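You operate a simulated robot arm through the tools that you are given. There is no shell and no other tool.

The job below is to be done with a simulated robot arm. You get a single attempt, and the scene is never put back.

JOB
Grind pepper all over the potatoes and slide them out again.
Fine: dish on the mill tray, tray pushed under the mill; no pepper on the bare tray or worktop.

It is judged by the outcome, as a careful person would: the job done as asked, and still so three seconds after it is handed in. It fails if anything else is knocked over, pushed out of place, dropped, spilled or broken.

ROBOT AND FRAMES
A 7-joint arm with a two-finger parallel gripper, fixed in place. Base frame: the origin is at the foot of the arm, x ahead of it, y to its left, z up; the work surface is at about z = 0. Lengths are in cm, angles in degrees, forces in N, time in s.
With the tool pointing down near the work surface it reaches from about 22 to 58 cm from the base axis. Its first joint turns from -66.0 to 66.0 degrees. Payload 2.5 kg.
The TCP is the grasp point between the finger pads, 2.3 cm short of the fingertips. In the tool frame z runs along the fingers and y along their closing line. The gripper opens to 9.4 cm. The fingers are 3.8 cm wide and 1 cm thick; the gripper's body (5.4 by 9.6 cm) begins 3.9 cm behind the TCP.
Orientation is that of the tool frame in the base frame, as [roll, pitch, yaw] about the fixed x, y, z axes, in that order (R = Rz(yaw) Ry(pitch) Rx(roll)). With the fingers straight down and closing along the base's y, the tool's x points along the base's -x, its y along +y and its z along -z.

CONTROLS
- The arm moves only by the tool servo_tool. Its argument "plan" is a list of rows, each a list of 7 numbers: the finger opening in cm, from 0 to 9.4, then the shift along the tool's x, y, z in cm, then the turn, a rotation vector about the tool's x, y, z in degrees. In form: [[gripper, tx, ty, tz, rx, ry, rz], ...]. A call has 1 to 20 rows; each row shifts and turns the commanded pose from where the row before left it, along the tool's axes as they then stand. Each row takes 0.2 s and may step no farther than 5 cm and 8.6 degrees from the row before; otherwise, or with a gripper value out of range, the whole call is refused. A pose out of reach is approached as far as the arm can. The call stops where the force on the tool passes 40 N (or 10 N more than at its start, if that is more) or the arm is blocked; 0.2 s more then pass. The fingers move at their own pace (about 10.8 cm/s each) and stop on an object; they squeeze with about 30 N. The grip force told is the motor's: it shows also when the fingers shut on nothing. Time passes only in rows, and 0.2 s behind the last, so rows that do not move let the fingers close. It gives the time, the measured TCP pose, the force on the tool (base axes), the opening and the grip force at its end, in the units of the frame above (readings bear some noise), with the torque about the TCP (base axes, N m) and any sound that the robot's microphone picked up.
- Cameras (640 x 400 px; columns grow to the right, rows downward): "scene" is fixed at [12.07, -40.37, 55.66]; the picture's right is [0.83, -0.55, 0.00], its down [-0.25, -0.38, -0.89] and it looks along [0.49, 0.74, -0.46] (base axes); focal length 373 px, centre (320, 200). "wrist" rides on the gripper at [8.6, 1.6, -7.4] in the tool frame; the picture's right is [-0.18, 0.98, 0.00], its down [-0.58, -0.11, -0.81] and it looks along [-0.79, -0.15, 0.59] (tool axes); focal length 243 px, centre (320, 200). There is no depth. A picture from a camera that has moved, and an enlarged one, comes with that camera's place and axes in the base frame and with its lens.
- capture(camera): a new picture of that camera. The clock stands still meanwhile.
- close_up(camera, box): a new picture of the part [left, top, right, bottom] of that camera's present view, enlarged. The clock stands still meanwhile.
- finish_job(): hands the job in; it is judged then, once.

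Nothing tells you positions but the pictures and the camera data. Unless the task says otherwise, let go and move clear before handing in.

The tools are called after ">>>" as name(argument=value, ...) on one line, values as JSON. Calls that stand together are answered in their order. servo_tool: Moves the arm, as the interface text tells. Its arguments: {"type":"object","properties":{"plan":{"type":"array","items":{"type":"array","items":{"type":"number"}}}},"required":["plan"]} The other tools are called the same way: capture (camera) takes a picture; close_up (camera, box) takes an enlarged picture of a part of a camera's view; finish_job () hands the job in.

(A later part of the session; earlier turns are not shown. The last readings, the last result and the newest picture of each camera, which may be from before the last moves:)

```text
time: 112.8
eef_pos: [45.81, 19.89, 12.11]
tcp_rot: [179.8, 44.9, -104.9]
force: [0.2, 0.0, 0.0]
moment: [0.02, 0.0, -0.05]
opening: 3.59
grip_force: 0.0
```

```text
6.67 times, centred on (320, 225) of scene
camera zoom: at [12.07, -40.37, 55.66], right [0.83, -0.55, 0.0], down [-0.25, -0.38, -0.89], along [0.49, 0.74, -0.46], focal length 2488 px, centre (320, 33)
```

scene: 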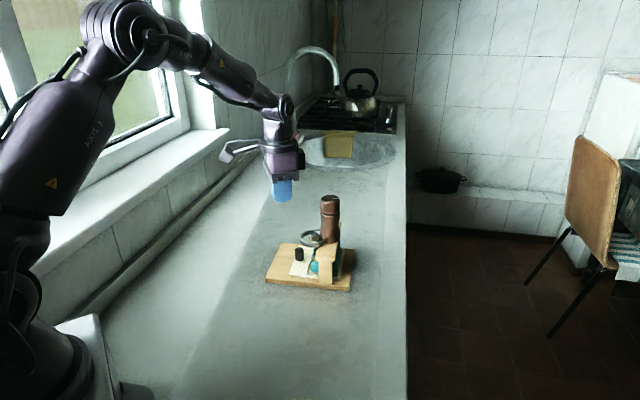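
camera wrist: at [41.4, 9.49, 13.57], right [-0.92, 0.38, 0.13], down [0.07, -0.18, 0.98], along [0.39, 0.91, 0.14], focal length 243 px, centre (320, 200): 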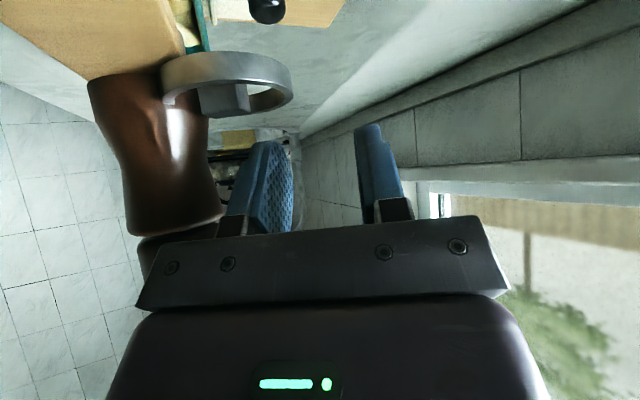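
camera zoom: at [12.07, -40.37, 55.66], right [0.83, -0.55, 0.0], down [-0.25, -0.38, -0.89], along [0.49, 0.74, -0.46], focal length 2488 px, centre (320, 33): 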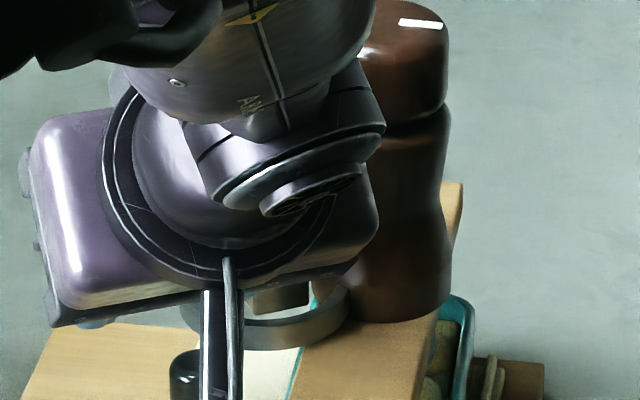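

The finger is inside the loop just behind the stub, untouched so far. Pushing toward the mill in 1 mm steps and reading the force.

>>> servo_tool(plan=[[3.6, 0, -0.1, 0, 0, 0, 0], [3.6, 0, -0.1, 0, 0, 0, 0], [3.6, 0, -0.1, 0, 0, 0, 0], [3.6, 0, 0, 0, 0, 0, 0]])

>>> servo_tool(plan=[[3.6, 0, -0.08, 0, 0, 0, 0], [3.6, 0, 0, 0, 0, 0, 0]])

>>> close_up(camera="wrist", box=[150, 60, 390, 220])

```text
time: 113.8
eef_pos: [46.19, 20.0, 12.08]
tcp_rot: [179.7, 44.8, -104.8]
force: [-5.6, 1.0, -0.5]
moment: [0.04, 0.13, 0.04]
opening: 3.36
grip_force: 0.1
```

```text
time: 114.4
eef_pos: [46.22, 19.79, 12.2]
tcp_rot: [179.7, 45.0, -104.8]
force: [-5.8, 3.0, 1.5]
moment: [0.07, 0.08, 0.11]
opening: 3.28
grip_force: 0.1
```

```text
2.50 times, centred on (270, 140) of wrist
camera zoom: at [41.79, 9.28, 11.19], right [-0.92, 0.38, 0.13], down [0.07, -0.18, 0.98], along [0.39, 0.91, 0.14], focal length 606 px, centre (445, 350)
```

zoom: 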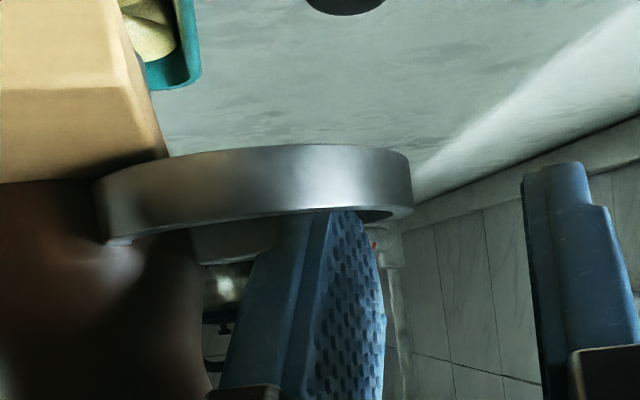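

The stub doesn't yield inward at 6 N (the finger itself gave way). I'll withdraw upward and instead grasp the stub from both sides, so I can feel in which direction it moves.

>>> servo_tool(plan=[[3.6, 0, 0.2, 0, 0, 0, 0], [3.6, 0, 0.2, 0, 0, 0, 0], [3.6, -0.7, 0, -0.7, 0, 0, 0], [3.6, -1.4, 0, -1.4, 0, 0, 0], [3.6, -2.1, 0, -2.1, 0, 0, 0], [3.6, -2.1, 0, -2.1, 0, 0, 0], [3.6, -2.1, 1.5, -2.1, 0, 0, 0], [3.6, 0, 0, 0, 0, 0, 0]])

>>> close_up(camera="scene", box=[220, 180, 380, 340])

>>> close_up(camera="wrist", box=[80, 0, 320, 150])

```text
time: 116.2
eef_pos: [44.33, 20.32, 24.13]
tcp_rot: [179.8, 44.9, -104.9]
force: [-0.8, 0.1, -1.1]
moment: [-0.01, 0.0, -0.04]
opening: 3.58
grip_force: 0.0
```

```text
2.50 times, centred on (300, 260) of scene
camera zoom: at [12.07, -40.37, 55.66], right [0.83, -0.55, 0.0], down [-0.25, -0.38, -0.89], along [0.49, 0.74, -0.46], focal length 933 px, centre (370, 50)
```

zoom: 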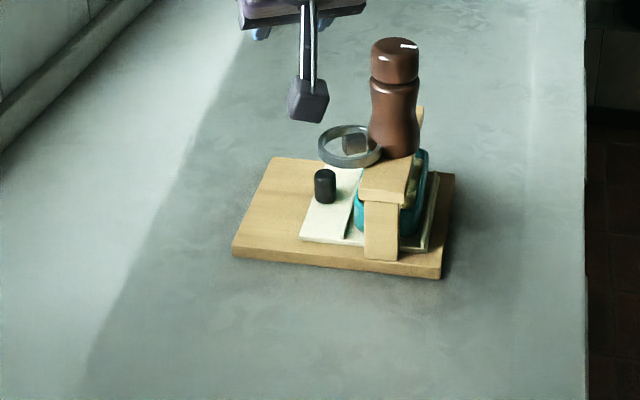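

```text
2.67 times, centred on (200, 75) of wrist
camera zoom: at [39.91, 9.79, 23.09], right [-0.92, 0.38, 0.13], down [0.07, -0.18, 0.98], along [0.39, 0.91, 0.14], focal length 647 px, centre (640, 533)
```

zoom: 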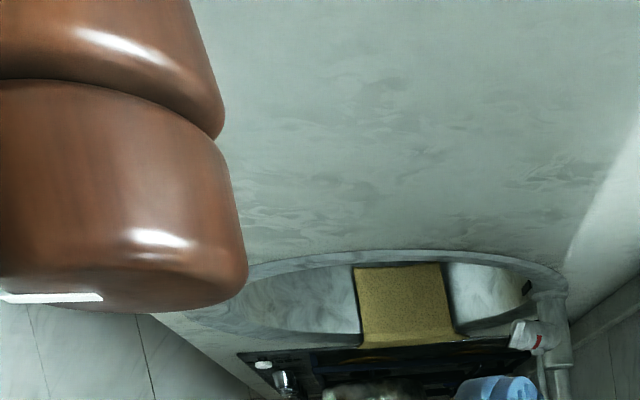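

Stand undisturbed. Re-orienting the hand: level, turn, and lean back 60° away from the mill with fingers slightly open, to pinch the stub's sides.

>>> servo_tool(plan=[[2.2, 0, 0, 0, 0, 7.5, 0], [2.2, 0, 0, 0, 0, 7.5, 0], [2.2, 0, 0, 0, 0, 7.5, 0], [2.2, 0, 0, 0, 0, 7.5, 0], [2.2, 0, 0, 0, 0, 7.5, 0], [2.2, 0, 0, 0, 0, 7.5, 0], [2.2, -0.1, 1.6, 0, 0, 0, 0], [2.2, -0.1, 1.6, 0, 0, 0, 0], [2.2, 0, 0, 0, 0, 0, 8.17], [2.2, 0, 0, 0, 0, 0, 8.17], [2.2, 0, 0, 0, 0, 0, 8.17], [2.2, 0, 0, 0, 0, 0, 8.17], [2.2, 0, 0, 0, 0, 0, 8.17], [2.2, 0, 0, 0, 0, 0, 8.17], [2.2, 0, 0, 0, 0, 0, 8.17], [2.2, 0, 0, 0, 0, 0, 8.17], [2.2, 0, 0, 0, 0, 0, 8.17], [2.2, 0, 0, 0, 0, 0, 8.17], [2.2, 0, 0, 0, 0, 0, 8.17]])

>>> servo_tool(plan=[[2.2, 0, 0, 0, 0, -8.5, 0], [2.2, 0, 0, 0, 0, -8.5, 0], [2.2, 0, 0, 0, 0, -8.5, 0], [2.2, 0, 0, 0, 0, -8.5, 0], [2.2, 0, 0, 0, 0, -8.5, 0], [2.2, 0, 0, 0, 0, -8.5, 0], [2.2, 0, 0, 0, 0, -8.5, 0], [2.2, 0, 0, 0, 0, 0, 0]])

>>> capture(camera="wrist")

>>> capture(camera="scene")

```text
time: 120.2
eef_pos: [41.35, 21.32, 24.04]
tcp_rot: [179.9, -0.1, 165.1]
force: [-1.4, 1.1, 0.4]
moment: [-0.02, 0.0, 0.01]
opening: 2.18
grip_force: 0.1
```

```text
time: 122.0
eef_pos: [41.32, 21.47, 24.05]
tcp_rot: [-179.9, 59.4, 165.4]
force: [-0.4, 1.3, -0.8]
moment: [-0.02, -0.02, 0.02]
opening: 2.21
grip_force: 0.0
```

```text
taken
camera wrist: at [31.37, 25.73, 20.26], right [0.34, 0.93, 0.16], down [-0.41, 0.0, 0.91], along [0.84, -0.37, 0.38], focal length 243 px, centre (320, 200)
```

wrist: 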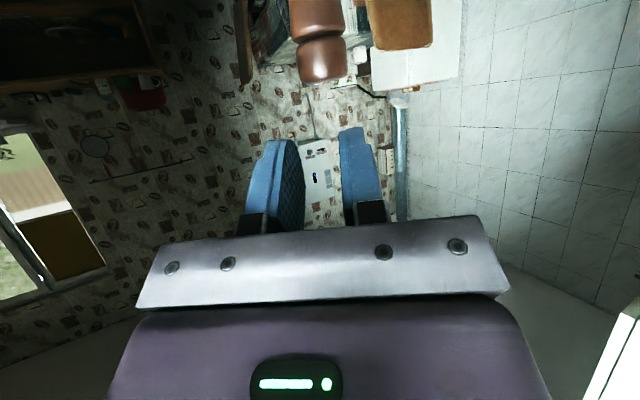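

```text
taken
```

scene: 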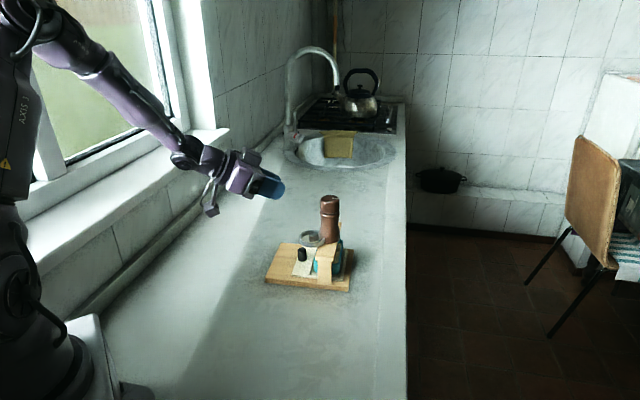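

>>> servo_tool(plan=[[2.2, 1.63, -0.01, 2.57, 0, 0, 0], [2.2, 1.63, -0.01, 2.57, 0, 0, 0], [2.2, 1.63, -0.01, 2.57, 0, 0, 0], [2.2, 1.63, -0.01, 2.57, 0, 0, 0], [2.2, 0, 0, 0, 0, 0, 0]])

>>> close_up(camera="scene", box=[260, 180, 350, 255])

>>> close_up(camera="wrist", box=[220, 30, 420, 220])

```text
time: 123.2
eef_pos: [46.52, 20.01, 13.19]
tcp_rot: [-179.9, 59.4, 165.4]
force: [0.9, 0.2, 0.2]
moment: [-0.01, 0.01, -0.03]
opening: 2.2
grip_force: 0.1
```

```text
5.33 times, centred on (305, 218) of scene
camera zoom: at [12.07, -40.37, 55.66], right [0.83, -0.55, 0.0], down [-0.25, -0.38, -0.89], along [0.49, 0.74, -0.46], focal length 1991 px, centre (400, 107)
```

zoom: 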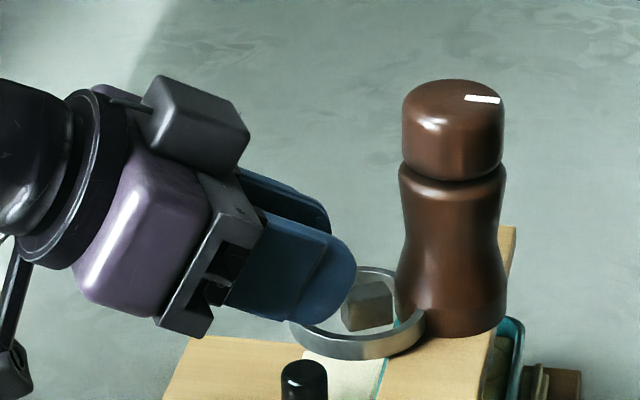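

```text
2.11 times, centred on (320, 125) of wrist
camera zoom: at [36.55, 24.35, 9.41], right [0.34, 0.93, 0.16], down [-0.41, 0.0, 0.91], along [0.84, -0.37, 0.38], focal length 511 px, centre (320, 358)
```

zoom: 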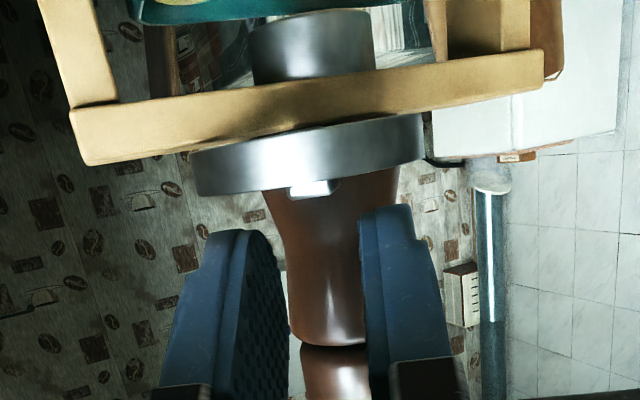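

The fingertips are well rounded, which helps. The stub is laterally centred; moving forward 2 cm over it with fingers 1.8 cm apart.

>>> servo_tool(plan=[[1.8, -0.22, 0, 0.64, 0, 0, 0], [1.8, -0.23, 0, 0.64, 0, 0, 0], [1.8, -0.23, 0, 0.64, 0, 0, 0], [1.8, 0, 0, 0, 0, 0, 0]])

>>> close_up(camera="scene", box=[280, 195, 350, 250])

>>> close_up(camera="wrist", box=[220, 60, 420, 220])

```text
time: 124.2
eef_pos: [48.62, 19.3, 12.8]
tcp_rot: [-179.8, 59.4, 165.4]
force: [-0.6, 0.7, 0.2]
moment: [-0.02, 0.01, -0.01]
opening: 1.78
grip_force: 0.0
```

```text
7.27 times, centred on (315, 222) of scene
camera zoom: at [12.07, -40.37, 55.66], right [0.83, -0.55, 0.0], down [-0.25, -0.38, -0.89], along [0.49, 0.74, -0.46], focal length 2715 px, centre (356, 36)
```

zoom: 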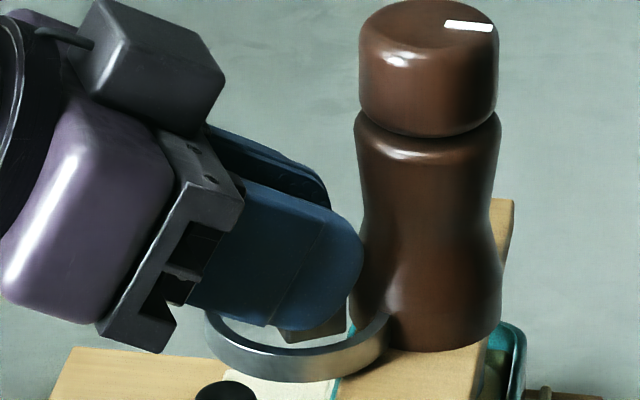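

```text
2.50 times, centred on (320, 140) of wrist
camera zoom: at [38.56, 23.72, 9.0], right [0.34, 0.93, 0.16], down [-0.41, 0.0, 0.91], along [0.85, -0.37, 0.38], focal length 606 px, centre (320, 350)
```

zoom: 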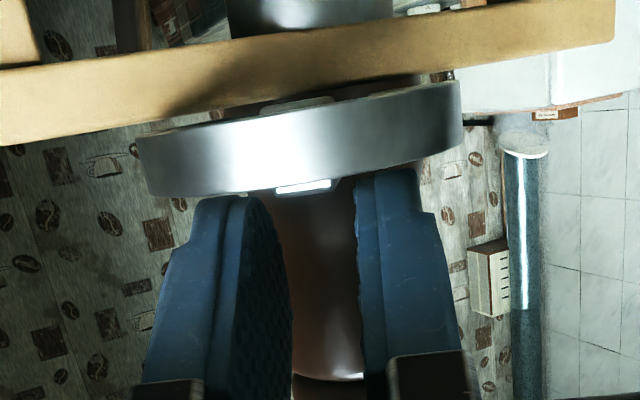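

Stub is centred between the fingers. Lowering 0.8 cm around it.

>>> servo_tool(plan=[[1.8, 0.26, 0, 0.153, 0, 0, 0], [1.8, 0.26, 0, 0.153, 0, 0, 0], [1.8, 0.17, 0, 0.1, 0, 0, 0], [1.8, 0, 0, 0, 0, 0, 0]])

>>> close_up(camera="scene", box=[280, 195, 350, 250])

>>> close_up(camera="wrist", box=[220, 60, 420, 220])

```text
time: 125.2
eef_pos: [48.46, 19.47, 11.89]
tcp_rot: [-179.9, 59.4, 165.4]
force: [-0.5, -0.6, 0.1]
moment: [-0.02, 0.0, 0.0]
opening: 1.81
grip_force: 0.1
```

```text
7.27 times, centred on (315, 222) of scene
camera zoom: at [12.07, -40.37, 55.66], right [0.83, -0.55, 0.0], down [-0.25, -0.38, -0.89], along [0.49, 0.74, -0.46], focal length 2715 px, centre (356, 36)
```

zoom: 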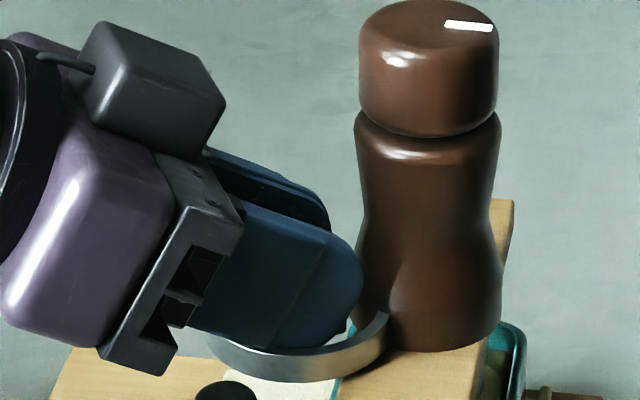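

```text
2.50 times, centred on (320, 140) of wrist
camera zoom: at [38.57, 23.74, 8.21], right [0.34, 0.93, 0.16], down [-0.41, 0.0, 0.91], along [0.85, -0.37, 0.38], focal length 606 px, centre (320, 350)
```

zoom: 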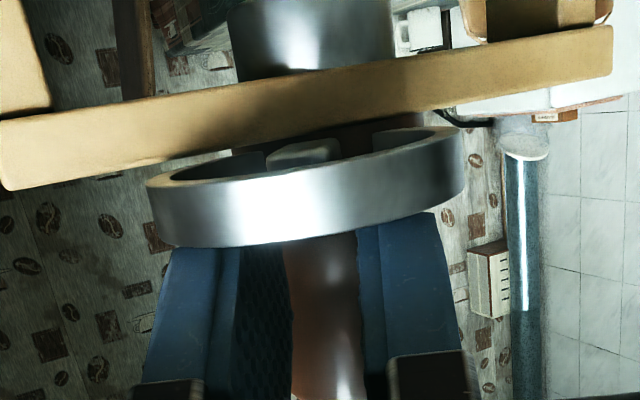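

Fingertips are inside the loop on both sides of the stub. Closing gently on it.

>>> servo_tool(plan=[[0.6, 0, 0, 0, 0, 0, 0], [0.6, 0, 0, 0, 0, 0, 0], [0.6, 0, 0, 0, 0, 0, 0]])

>>> close_up(camera="wrist", box=[220, 60, 420, 220])

>>> close_up(camera="scene", box=[220, 180, 380, 340])

```text
time: 126.0
eef_pos: [48.56, 19.48, 11.98]
tcp_rot: [-180.0, 59.4, 165.5]
force: [1.5, 6.4, -0.2]
moment: [-0.07, 0.01, 0.32]
opening: 1.13
grip_force: 30.1
```

```text
2.50 times, centred on (320, 140) of wrist
camera zoom: at [38.54, 23.8, 8.21], right [0.34, 0.93, 0.16], down [-0.41, 0.0, 0.91], along [0.85, -0.37, 0.38], focal length 606 px, centre (320, 350)
```

zoom: 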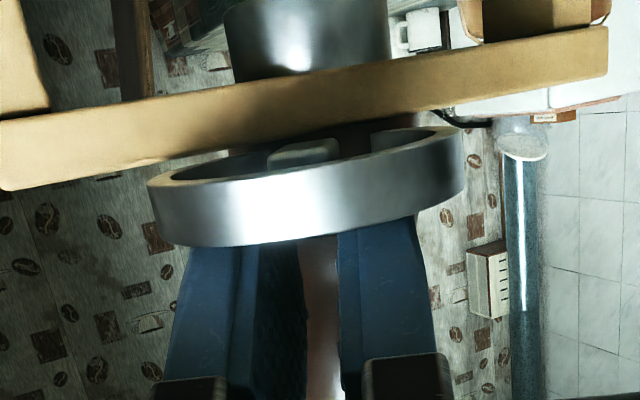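

```text
2.50 times, centred on (300, 260) of scene
camera zoom: at [12.07, -40.37, 55.66], right [0.83, -0.55, 0.0], down [-0.25, -0.38, -0.89], along [0.49, 0.74, -0.46], focal length 933 px, centre (370, 50)
```

zoom: 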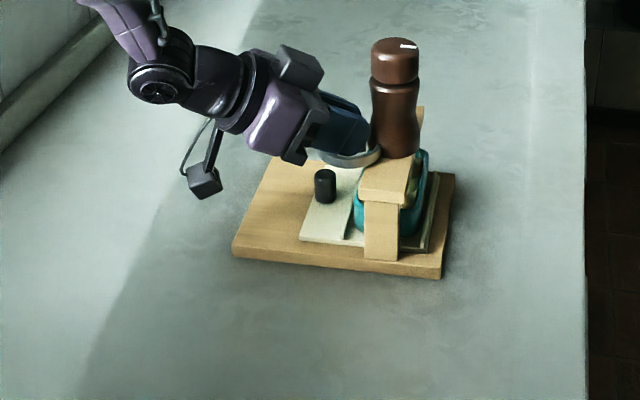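

The stub is gripped (1.13 cm wide) and resists 6 N sideways. I'll relieve that and try lifting it a few millimetres.

>>> servo_tool(plan=[[0.6, 0, 0.07, 0, 0, 0, 0], [0.6, 0, 0, 0, 0, 0, 0]])

>>> servo_tool(plan=[[0.6, -0.086, 0, -0.051, 0, 0, 0], [0.6, 0, 0, 0, 0, 0, 0]])

>>> servo_tool(plan=[[0.6, -0.086, 0, -0.051, 0, 0, 0], [0.6, 0, 0, 0, 0, 0, 0]])

```text
time: 126.6
eef_pos: [48.61, 19.55, 11.87]
tcp_rot: [-179.9, 59.4, 165.2]
force: [-7.5, 2.4, 5.1]
moment: [0.05, 0.16, 0.07]
opening: 1.12
grip_force: 29.9
```

```text
time: 127.2
eef_pos: [48.65, 19.33, 11.94]
tcp_rot: [-179.6, 59.3, 165.6]
force: [2.0, -0.4, 0.1]
moment: [0.0, -0.54, 0.01]
opening: 1.16
grip_force: 30.2
```

```text
time: 127.8
eef_pos: [48.53, 19.38, 11.97]
tcp_rot: [-179.7, 59.2, 165.7]
force: [0.4, -0.3, -0.1]
moment: [0.02, 0.21, 0.02]
opening: 1.15
grip_force: 29.7
```

>>> servo_tool(plan=[[0.6, -0.17, 0, -0.102, 0, 0, 0], [0.6, 0, 0, 0, 0, 0, 0]])

>>> close_up(camera="wrist", box=[220, 60, 420, 220])

>>> close_up(camera="scene", box=[280, 195, 350, 250])

```text
time: 128.4
eef_pos: [48.48, 19.55, 12.23]
tcp_rot: [-179.7, 59.3, 165.6]
force: [-0.6, -0.4, -2.6]
moment: [-0.04, 0.62, -0.01]
opening: 1.14
grip_force: 29.8
```

```text
2.50 times, centred on (320, 140) of wrist
camera zoom: at [38.56, 23.8, 8.57], right [0.34, 0.93, 0.16], down [-0.41, 0.0, 0.91], along [0.85, -0.37, 0.38], focal length 606 px, centre (320, 350)
```

zoom: 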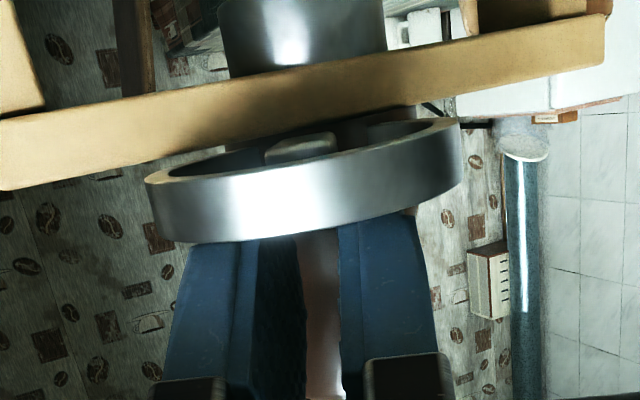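

```text
7.27 times, centred on (315, 222) of scene
camera zoom: at [12.08, -40.37, 55.66], right [0.83, -0.55, 0.0], down [-0.25, -0.38, -0.89], along [0.49, 0.74, -0.46], focal length 2715 px, centre (356, 36)
```

zoom: 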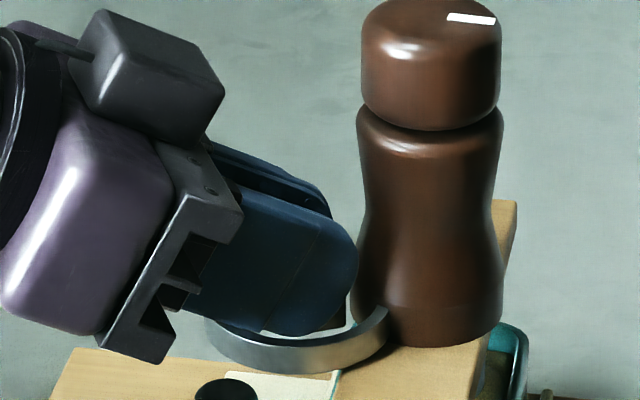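

Lifting raised the mill slightly. I'll check whether the mill alone rose or the whole stand tilted, then lower it straight back.

>>> close_up(camera="scene", box=[220, 180, 380, 340])

>>> close_up(camera="scene", box=[290, 235, 346, 290])

```text
2.50 times, centred on (300, 260) of scene
camera zoom: at [12.08, -40.37, 55.66], right [0.83, -0.55, 0.0], down [-0.25, -0.38, -0.89], along [0.49, 0.74, -0.46], focal length 933 px, centre (370, 50)
```

zoom: 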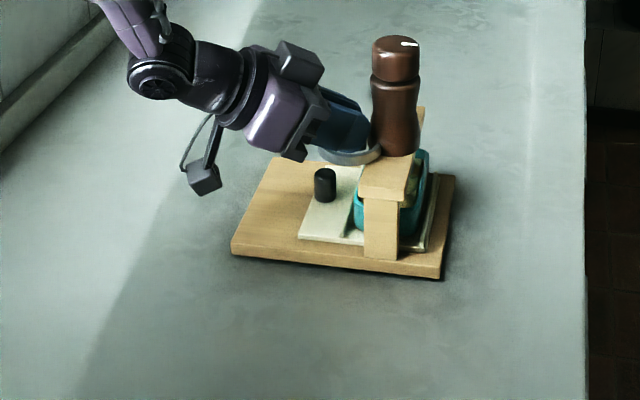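

```text
7.27 times, centred on (318, 262) of scene
camera zoom: at [12.08, -40.37, 55.66], right [0.83, -0.55, 0.0], down [-0.25, -0.38, -0.89], along [0.49, 0.74, -0.46], focal length 2715 px, centre (334, -254)
```

zoom: 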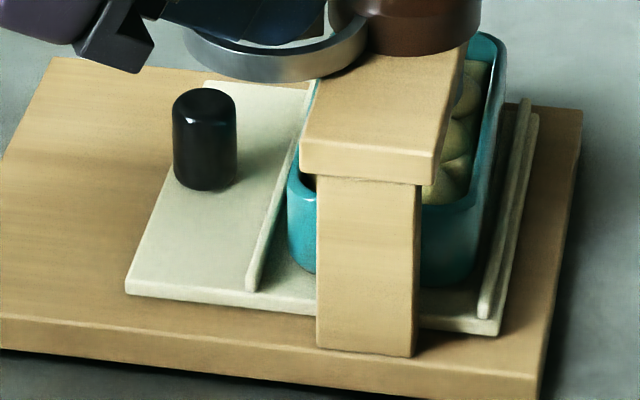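

The whole stand is tilting with it – the stub is rigid with the mill and stand. Lowering it straight back down and letting go.

>>> servo_tool(plan=[[0.6, 0.12, 0, 0.07, 0, 0, 0], [0.6, 0.12, 0, 0.07, 0, 0, 0], [0.6, 0.1, 0, 0.06, 0, 0, 0], [0.6, 0, 0, 0, 0, 0, 0], [1.8, 0, 0, 0, 0, 0, 0], [1.8, 0, 0, 0, 0, 0, 0]])

>>> close_up(camera="scene", box=[220, 180, 380, 340])

>>> close_up(camera="wrist", box=[220, 60, 420, 220])

```text
time: 129.8
eef_pos: [48.71, 19.64, 11.99]
tcp_rot: [-179.9, 59.5, 165.3]
force: [-0.7, 0.5, -0.5]
moment: [-0.02, 0.0, -0.01]
opening: 1.8
grip_force: 0.1
```

```text
2.50 times, centred on (300, 260) of scene
camera zoom: at [12.07, -40.37, 55.66], right [0.83, -0.55, 0.0], down [-0.25, -0.38, -0.89], along [0.49, 0.74, -0.46], focal length 933 px, centre (370, 50)
```

zoom: 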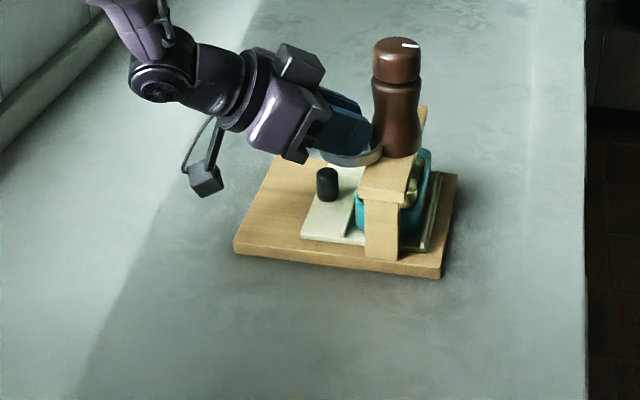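

```text
2.50 times, centred on (320, 140) of wrist
camera zoom: at [38.73, 23.9, 8.27], right [0.34, 0.93, 0.16], down [-0.41, 0.0, 0.91], along [0.84, -0.37, 0.38], focal length 606 px, centre (320, 350)
```

zoom: 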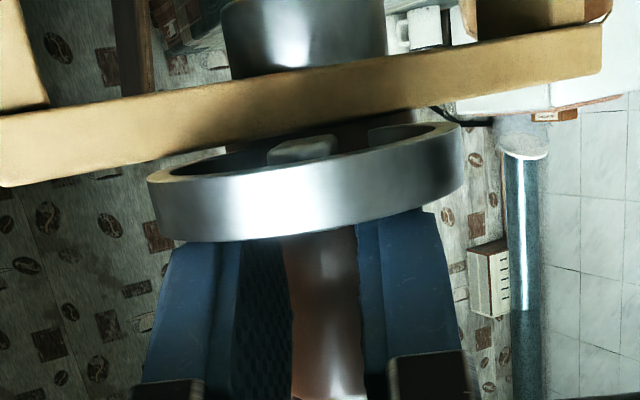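

Everything on the mill is rigid so far. The tray hasn't yet been pushed to an inner stop, which might free the mill, so I'll withdraw from the loop and push the tray fully home.

>>> servo_tool(plan=[[1.8, -0.35, 0, -0.2, 0, 0, 0], [1.8, -0.43, 0, -0.25, 0, 0, 0], [1.8, -0.5, 0, -0.8, 0, 0, 0], [1.8, 0, 0, -2.0, 0, 0, 0], [1.8, -1.0, 0, -2.5, 0, 0, 0], [1.8, -1.5, 0, -2.5, 0, 0, 0], [4.2, -1.5, 0, -1.5, 0, 0, 0], [4.2, 0, 0, 0, 0, 0, 0]])

>>> capture(camera="scene")

```text
time: 131.6
eef_pos: [43.17, 20.99, 21.47]
tcp_rot: [-179.9, 59.4, 165.3]
force: [0.9, -0.4, -0.5]
moment: [-0.02, -0.01, -0.03]
opening: 4.2
grip_force: 0.1
```

```text
taken
```

scene: 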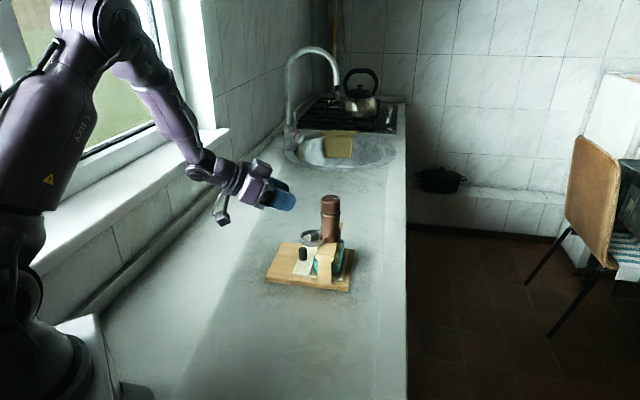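

>>> servo_tool(plan=[[4.2, 0, 0, 0, 0, 8.13, 0], [4.2, 0, 0, 0, 0, 8.13, 0], [4.2, 0, 0, 0, 0, 8.13, 0], [4.2, 0, 0, 0, 4.06, 0, 5.8], [4.2, 0, 0, 0, 4.06, 0, 5.8], [4.2, 0, 0, 0, 4.06, 0, 5.8], [4.2, 0, 0, 0, 4.06, 0, 5.8], [4.2, 1.98, 1.27, 1.47, 0, 0, 0], [4.2, 1.98, 1.27, 1.47, 0, 0, 0], [4.2, 1.98, 1.27, 1.47, 0, 0, 0], [4.2, 1.98, 1.27, 1.47, 0, 0, 0], [4.2, 0, 0, 0, 0, 0, 0]])

>>> capture(camera="wrist")

>>> close_up(camera="wrist", box=[220, 20, 430, 200])

```text
time: 134.2
eef_pos: [44.26, 26.85, 12.32]
tcp_rot: [-179.9, 35.0, 137.0]
force: [0.2, -0.3, -0.2]
moment: [0.04, -0.01, 0.02]
opening: 4.21
grip_force: 0.0
```

```text
taken
camera wrist: at [37.13, 35.77, 13.29], right [0.78, 0.62, 0.11], down [-0.06, -0.09, 0.99], along [0.62, -0.78, -0.03], focal length 243 px, centre (320, 200)
```

wrist: 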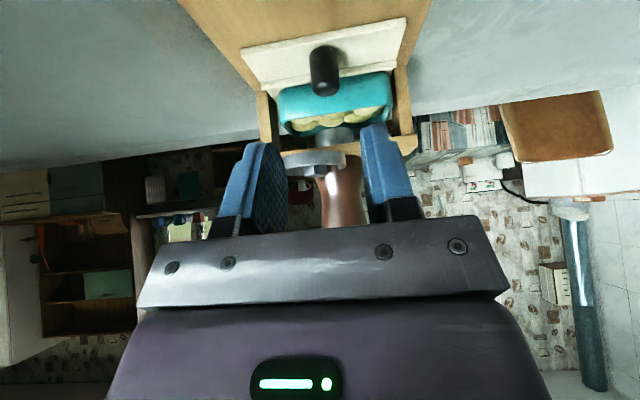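

```text
2.22 times, centred on (325, 110) of wrist
camera zoom: at [37.13, 35.77, 13.29], right [0.78, 0.62, 0.11], down [-0.06, -0.09, 0.99], along [0.62, -0.78, -0.03], focal length 539 px, centre (309, 400)
```

zoom: 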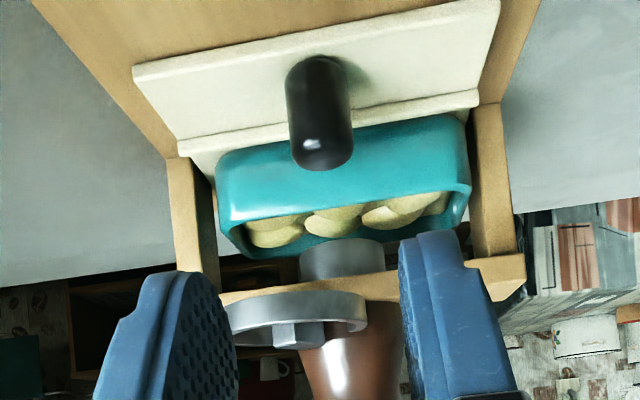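

>>> servo_tool(plan=[[4.2, -0.3, 0.1, 3.0, 0, 0, 0], [4.2, -0.3, 0.1, 3.0, 0, 0, 0], [4.2, -0.3, 0.05, 1.6, 0, 0, 0], [4.2, 0, 0, 1.35, 0, 0, 0], [4.2, 0, 0, 0, 0, 0, 0]])

>>> close_up(camera="wrist", box=[220, 60, 430, 220])

>>> close_up(camera="scene", box=[245, 185, 365, 295])

```text
time: 135.4
eef_pos: [48.89, 22.87, 5.42]
tcp_rot: [-180.0, 35.1, 137.0]
force: [-0.6, 0.1, -0.4]
moment: [0.02, -0.03, 0.01]
opening: 4.19
grip_force: 0.1
```

```text
2.50 times, centred on (325, 140) of wrist
camera zoom: at [41.75, 31.86, 6.4], right [0.78, 0.62, 0.11], down [-0.06, -0.09, 0.99], along [0.62, -0.78, -0.03], focal length 606 px, centre (308, 350)
```

zoom: 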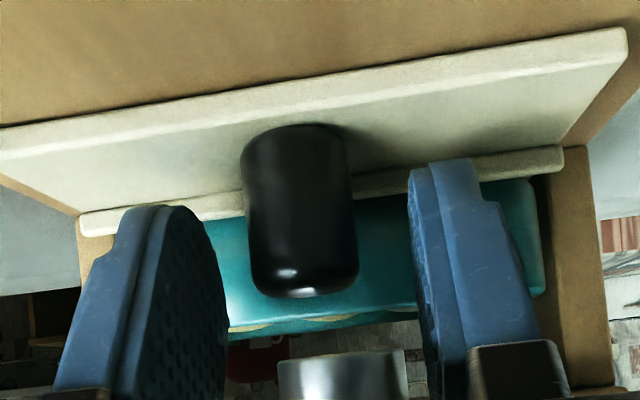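

```text
3.64 times, centred on (305, 240) of scene
camera zoom: at [12.07, -40.37, 55.66], right [0.83, -0.55, 0.0], down [-0.25, -0.38, -0.89], along [0.49, 0.74, -0.46], focal length 1357 px, centre (374, 54)
```

zoom: 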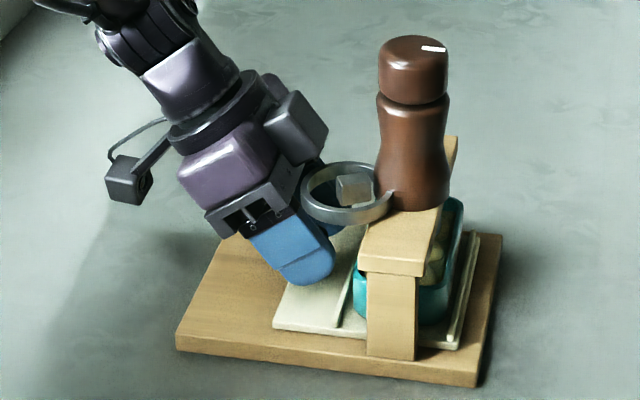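

Straddling the knob. Closing and pushing the tray gently further in, watching for a stop.

>>> servo_tool(plan=[[4.2, 0, -0.1, 0, 0, 0, 0], [1.5, 0, 0, 0, 0, 0, 0], [1.5, 0, 0, 0, 0, 0, 0], [1.5, 0, 0, 0, 0, 0, 0]])

>>> servo_tool(plan=[[1.5, -0.16, 0, 0.115, 0, 0, 0], [1.5, -0.16, 0, 0.115, 0, 0, 0], [1.5, 0, 0, 0, 0, 0, 0]])

>>> close_up(camera="scene", box=[245, 185, 365, 295])

```text
time: 136.4
eef_pos: [48.81, 22.97, 5.31]
tcp_rot: [179.9, 35.1, 137.1]
force: [3.1, 3.3, -0.5]
moment: [-0.26, 0.09, 0.14]
opening: 2.03
grip_force: 29.9
```

```text
time: 137.2
eef_pos: [49.0, 22.76, 5.39]
tcp_rot: [179.9, 35.0, 137.0]
force: [-8.3, 8.1, 10.6]
moment: [-0.06, 0.54, 0.02]
opening: 2.04
grip_force: 29.9
```

```text
3.64 times, centred on (305, 240) of scene
camera zoom: at [12.07, -40.38, 55.66], right [0.83, -0.55, 0.0], down [-0.25, -0.38, -0.89], along [0.49, 0.74, -0.46], focal length 1357 px, centre (374, 54)
```

zoom: 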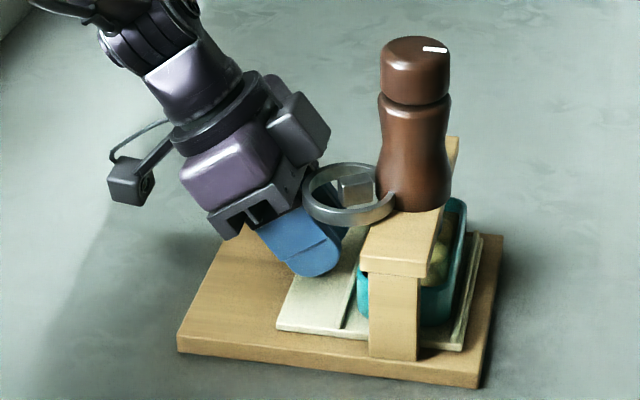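

The tray has now met its inner stop. Relieving the push, releasing the knob and backing away; then I'll retry the mill's top.

>>> servo_tool(plan=[[1.5, 0.04, 0, -0.03, 0, 0, 0], [3.6, 0, 0, 0, 0, 0, 0], [3.6, 0, 0, 0, 0, 0, 0], [3.6, 0, 0, -1.0, 0, 0, 0], [3.6, 0, 0, -2.5, 0, 0, 0], [3.6, 0, 0, -3.5, 0, 0, 0], [3.6, 0, 0, -3.5, 0, 0, 0], [3.6, -1.72, 0, -2.46, 0, 0, 0], [3.6, -1.72, 0, -2.46, 0, 0, 0], [3.6, -1.72, 0, -2.46, 0, 0, 0], [3.6, -1.72, 0, -2.46, 0, 0, 0], [3.6, 0, 0, 0, 0, 0, 0]])

>>> close_up(camera="scene", box=[245, 185, 365, 295])

>>> close_up(camera="scene", box=[290, 235, 346, 290])

```text
time: 139.8
eef_pos: [44.7, 26.78, 26.03]
tcp_rot: [180.0, 35.0, 137.0]
force: [-0.2, 0.2, -0.3]
moment: [0.01, -0.03, -0.02]
opening: 3.59
grip_force: 0.0
```

```text
3.64 times, centred on (305, 240) of scene
camera zoom: at [12.07, -40.37, 55.66], right [0.83, -0.55, 0.0], down [-0.25, -0.38, -0.89], along [0.49, 0.74, -0.46], focal length 1357 px, centre (374, 54)
```

zoom: 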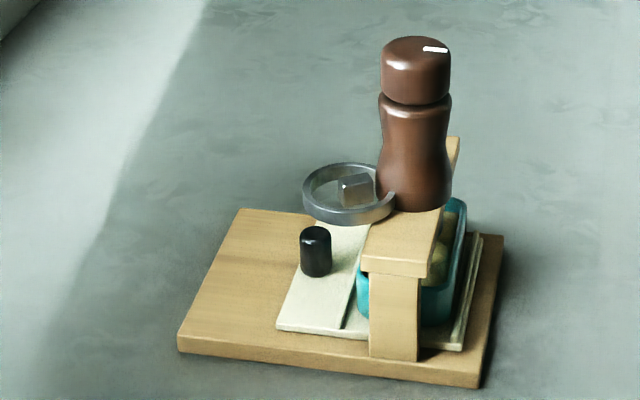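

```text
7.27 times, centred on (318, 262) of scene
camera zoom: at [12.07, -40.37, 55.66], right [0.83, -0.55, 0.0], down [-0.25, -0.38, -0.89], along [0.49, 0.74, -0.46], focal length 2715 px, centre (334, -254)
```

zoom: 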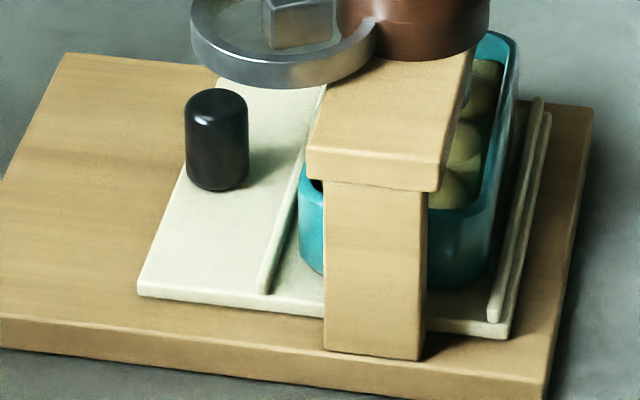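

The stub now looks different – let me zoom in on it.

>>> close_up(camera="scene", box=[300, 222, 332, 246])

>>> close_up(camera="wrist", box=[220, 0, 430, 130])

```text
16.00 times, centred on (316, 234) of scene
camera zoom: at [12.07, -40.37, 55.66], right [0.83, -0.55, 0.0], down [-0.25, -0.38, -0.89], along [0.49, 0.74, -0.46], focal length 5972 px, centre (384, -344)
```

zoom: 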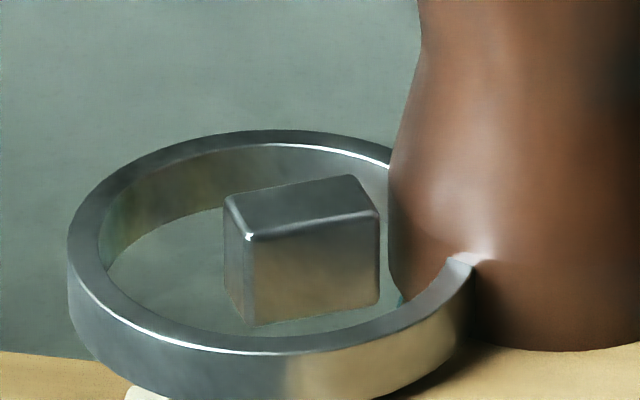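

```text
3.05 times, centred on (325, 65) of wrist
camera zoom: at [37.54, 35.74, 27.06], right [0.78, 0.62, 0.11], down [-0.06, -0.09, 0.99], along [0.62, -0.78, -0.03], focal length 739 px, centre (305, 611)
```

zoom: 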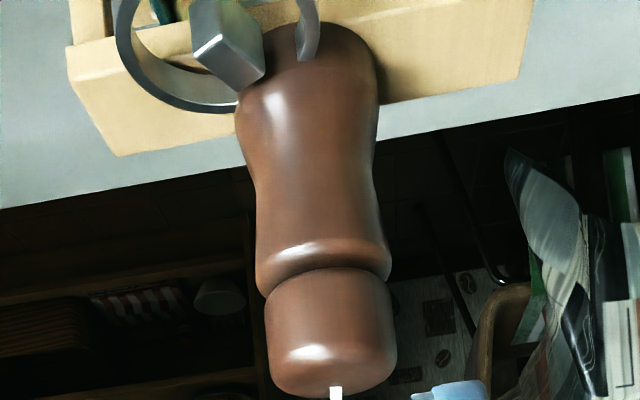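

The stub itself hasn't changed. I'll level the hand and go back over the knob to retry a small twist now that the tray is fully home.

>>> servo_tool(plan=[[6.5, 0, 0, 0, 0, 7, 0], [6.5, 0, 0, 0, 0, 7, 0], [6.5, 0, 0, 0, 0, 7, 0], [6.5, 0, 0, 0, 0, 7, 0], [6.5, 0, 0, 0, 0, 7, 0], [6.5, -3.0, -0.05, -0.3, 0, 0, 0], [6.5, -3.0, -0.05, -0.3, 0, 0, 0], [6.5, -3.0, -0.05, -0.3, 0, 0, 0], [6.5, -3.0, -0.05, -0.3, 0, 0, 0], [6.5, 0, 0, 0, 0, 0, 0]])

>>> close_up(camera="wrist", box=[220, 0, 420, 140])

```text
time: 142.0
eef_pos: [53.17, 18.48, 27.12]
tcp_rot: [-179.8, 0.0, 136.9]
force: [0.4, 0.2, 0.5]
moment: [0.03, 0.01, -0.03]
opening: 6.5
grip_force: 0.0
```

```text
2.86 times, centred on (320, 70) of wrist
camera zoom: at [48.06, 25.58, 34.54], right [0.8, 0.59, 0.0], down [0.35, -0.48, 0.81], along [0.48, -0.65, -0.59], focal length 693 px, centre (320, 571)
```

zoom: 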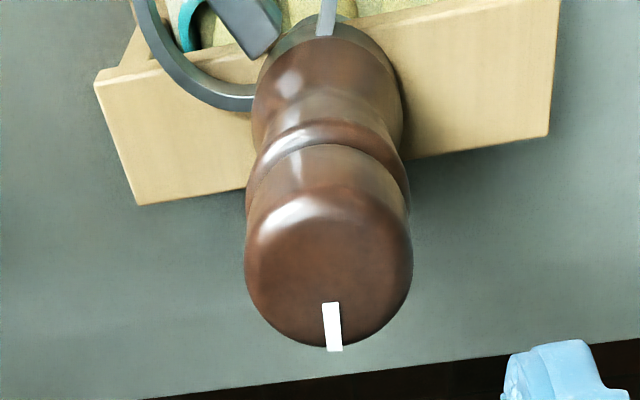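

>>> servo_tool(plan=[[6.5, -0.29, 0.24, 1.5, 0, 0, 0], [6.5, 0, 0, 2.7, 0, 0, 0], [6.5, 0, 0, 2.7, 0, 0, 0], [6.5, 0, 0, 1.8, 0, 0, 0], [6.5, 0, 0, 1.0, 0, 0, 0], [6.5, 0, 0, 0, 0, 0, 0]])

>>> servo_tool(plan=[[3.5, 0, 0, 0, 0, 0, 0], [3.5, 0, 0, 0, 0, 0, 0], [3.5, 0, 0, 0, 0, 0, 0]])

>>> servo_tool(plan=[[3.5, 0, 0, 0, 0, 0, 2], [3.5, 0, 0, 0, 0, 0, 2], [3.5, 0, 0, 0, 0, 0, 0]])

```text
time: 143.4
eef_pos: [53.55, 18.46, 17.43]
tcp_rot: [180.0, 0.1, 137.1]
force: [-0.4, -0.2, 0.1]
moment: [0.0, 0.03, 0.0]
opening: 6.47
grip_force: 0.2
```

```text
time: 144.2
eef_pos: [53.4, 18.33, 17.37]
tcp_rot: [-180.0, 0.0, 137.0]
force: [-5.5, -4.7, 1.1]
moment: [0.0, 0.06, 0.03]
opening: 4.53
grip_force: 29.6
```

```text
time: 145.0
eef_pos: [53.52, 18.47, 17.52]
tcp_rot: [-179.9, 0.0, 132.9]
force: [-0.7, 0.5, -0.2]
moment: [-0.01, -0.24, 0.34]
opening: 4.57
grip_force: 29.7
```

Still locked (0.34 N·m at 4°). While holding it I'll undo the twist and try a small upward pull, in case the top must be raised first.

>>> servo_tool(plan=[[3.5, 0, 0, 0, 0, 0, -2], [3.5, 0, 0, 0, 0, 0, -2], [3.5, 0, 0, -0.1, 0, 0, 0], [3.5, 0, 0, 0, 0, 0, 0]])

>>> servo_tool(plan=[[3.5, 0, 0, -0.1, 0, 0, 0], [3.5, 0, 0, -0.1, 0, 0, 0], [3.5, 0, 0, 0, 0, 0, 0]])

>>> close_up(camera="scene", box=[245, 185, 365, 295])

```text
time: 146.0
eef_pos: [53.43, 18.34, 17.42]
tcp_rot: [-179.9, -0.1, 137.0]
force: [2.1, -0.5, -0.3]
moment: [0.25, -0.34, -0.17]
opening: 4.59
grip_force: 29.9
```

```text
time: 146.8
eef_pos: [53.66, 18.42, 17.64]
tcp_rot: [-180.0, -0.1, 137.0]
force: [0.2, -0.8, -17.9]
moment: [-0.26, -0.26, 0.02]
opening: 4.58
grip_force: 30.0
```

```text
3.64 times, centred on (305, 240) of scene
camera zoom: at [12.08, -40.37, 55.66], right [0.83, -0.55, 0.0], down [-0.25, -0.38, -0.89], along [0.49, 0.74, -0.46], focal length 1357 px, centre (374, 54)
```

zoom: 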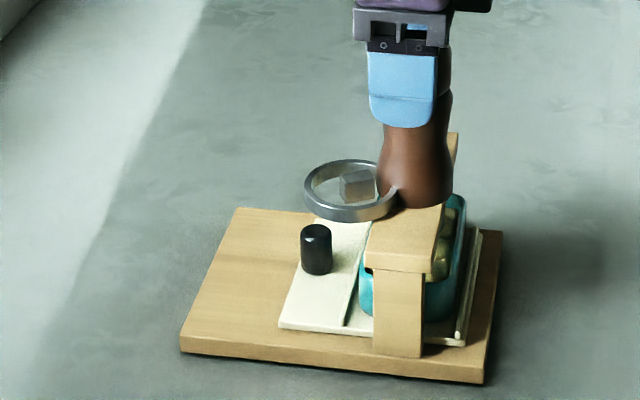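

The pull just lifted the whole stand's weight, so I set it back down at once. The layout (stub, guard loop, mill body within gripper span) now suggests a one-hand mill: the trigger should be squeezed against the mill body. Releasing and rising.

>>> servo_tool(plan=[[3.5, 0, 0, 0.1, 0, 0, 0], [3.5, 0, 0, 0.1, 0, 0, 0], [3.5, 0, 0, 0.15, 0, 0, 0], [6.5, 0, 0, 0, 0, 0, 0], [6.5, 0, 0, 0, 0, 0, 0], [6.5, 0, 0, -2.0, 0, 0, 0], [6.5, 0, 0, -3.0, 0, 0, 0], [6.5, 0, 0, -4.0, 0, 0, 0], [6.5, 0, 0, 0, 0, 0, 0]])

>>> close_up(camera="scene", box=[220, 180, 380, 340])

>>> close_up(camera="wrist", box=[200, 0, 440, 150])

```text
time: 148.8
eef_pos: [53.84, 18.48, 26.37]
tcp_rot: [-180.0, 0.0, 137.0]
force: [0.4, 0.9, -0.3]
moment: [0.02, -0.01, 0.03]
opening: 6.49
grip_force: 0.0
```

```text
2.50 times, centred on (300, 260) of scene
camera zoom: at [12.07, -40.37, 55.66], right [0.83, -0.55, 0.0], down [-0.25, -0.38, -0.89], along [0.49, 0.74, -0.46], focal length 933 px, centre (370, 50)
```

zoom: 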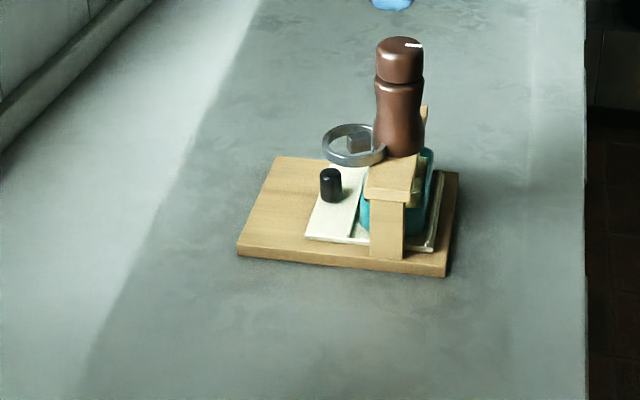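

```text
2.67 times, centred on (320, 75) of wrist
camera zoom: at [48.67, 25.5, 33.8], right [0.81, 0.59, 0.0], down [0.35, -0.48, 0.81], along [0.48, -0.65, -0.59], focal length 647 px, centre (320, 533)
```

zoom: 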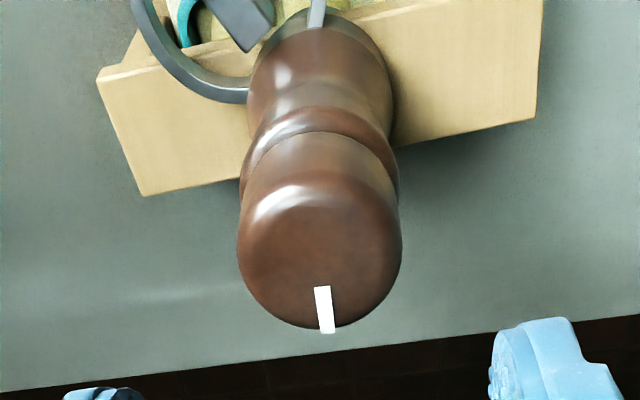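

The stand is level again. Turning the hand for a low side approach with wide-open fingers, from the near side.

>>> servo_tool(plan=[[8.8, 0, 0, 0, 0, 0, -7.9], [8.8, 0, 0, 0, 0, 0, -7.9], [8.8, 0, 0, 0, 0, 0, -7.9], [8.8, 0, 0, 0, 0, 0, -7.9], [8.8, 0, 0, 0, 0, 0, -7.9], [8.8, 0, 0, 0, 0, 0, -7.9], [8.8, 0, 0, 0, 0, 0, -7.9], [8.8, 0, 0, 0, 0, 0, -7.9], [8.8, 0, 0, 0, 0, 0, -7.9], [8.8, 0, 0, 0, 0, 0, -7.9], [8.8, 0, 0, 0, 0, 0, -7.9], [8.8, 0, 0, 0, 0, 0, -7.9], [8.8, 0, 0, 0, 0, 0, -7.9], [8.8, 0, 0, 0, 0, 0, -7.9], [8.8, 0, 0, 0, 0, 0, -7.9], [8.8, 0, 0, 0, 0, 0, 0]])

>>> close_up(camera="wrist", box=[200, 0, 440, 150])

```text
time: 152.2
eef_pos: [53.56, 18.37, 26.37]
tcp_rot: [-180.0, -0.1, -104.4]
force: [0.1, -1.1, -0.4]
moment: [0.0, 0.03, 0.01]
opening: 8.83
grip_force: 0.1
```

```text
2.67 times, centred on (320, 75) of wrist
camera zoom: at [49.94, 10.45, 33.73], right [-0.91, 0.42, 0.0], down [0.25, 0.54, 0.81], along [0.34, 0.73, -0.59], focal length 647 px, centre (320, 533)
```

zoom: 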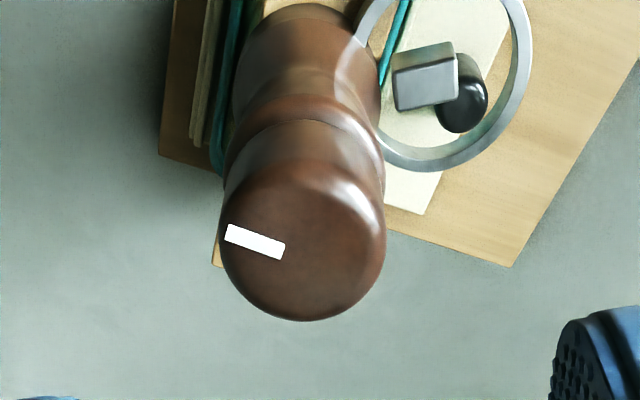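

>>> servo_tool(plan=[[8.8, 2.81, 0.2, 0.12, 0, 0, -1.4], [8.8, 2.81, 0.2, 0.12, 0, 0, 0], [8.8, 2.81, 0.2, 0.12, 0, 0, 0], [8.8, 0, 0, 0, 0, -7.78, 0], [8.8, 0, 0, 0, 0, -7.78, 0], [8.8, 0, 0, 0, 0, -7.78, 0], [8.8, 0, 0, 0, 0, -7.78, 0], [8.8, 0, 0, 0, 0, -7.78, 0], [8.8, 0, 0, 0, 0, -7.78, 0], [8.8, 0, 0, 0, 0, -7.78, 0], [8.8, 0, 0, 0, 0, -7.78, 0], [8.8, 0, 0, 0, 0, -7.78, 0], [8.8, 0, 0, 0, 0, 0, 0]])

>>> capture(camera="wrist")

>>> capture(camera="scene")

```text
time: 155.0
eef_pos: [51.17, 10.33, 26.09]
tcp_rot: [-180.0, 70.1, -103.0]
force: [-0.1, -0.7, 0.4]
moment: [0.02, 0.01, -0.03]
opening: 8.82
grip_force: 0.0
```

```text
taken
camera wrist: at [47.27, 1.02, 20.36], right [-0.94, 0.28, 0.17], down [-0.02, -0.57, 0.82], along [0.33, 0.77, 0.54], focal length 243 px, centre (320, 200)
```

wrist: 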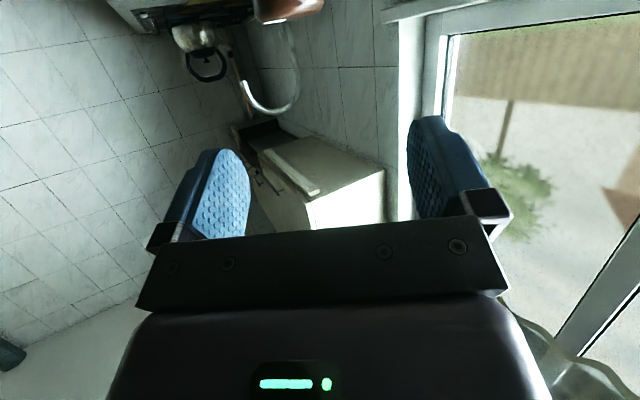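

```text
taken
```

scene: 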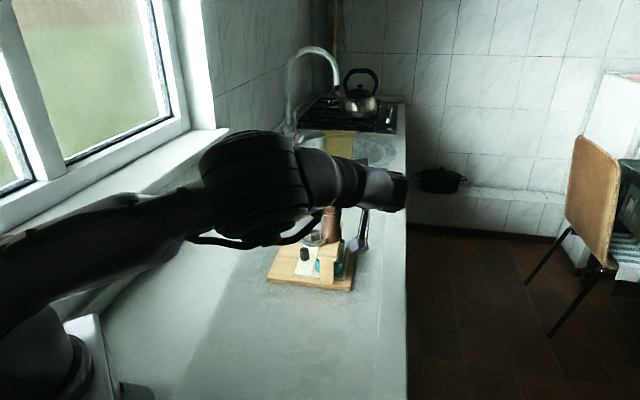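

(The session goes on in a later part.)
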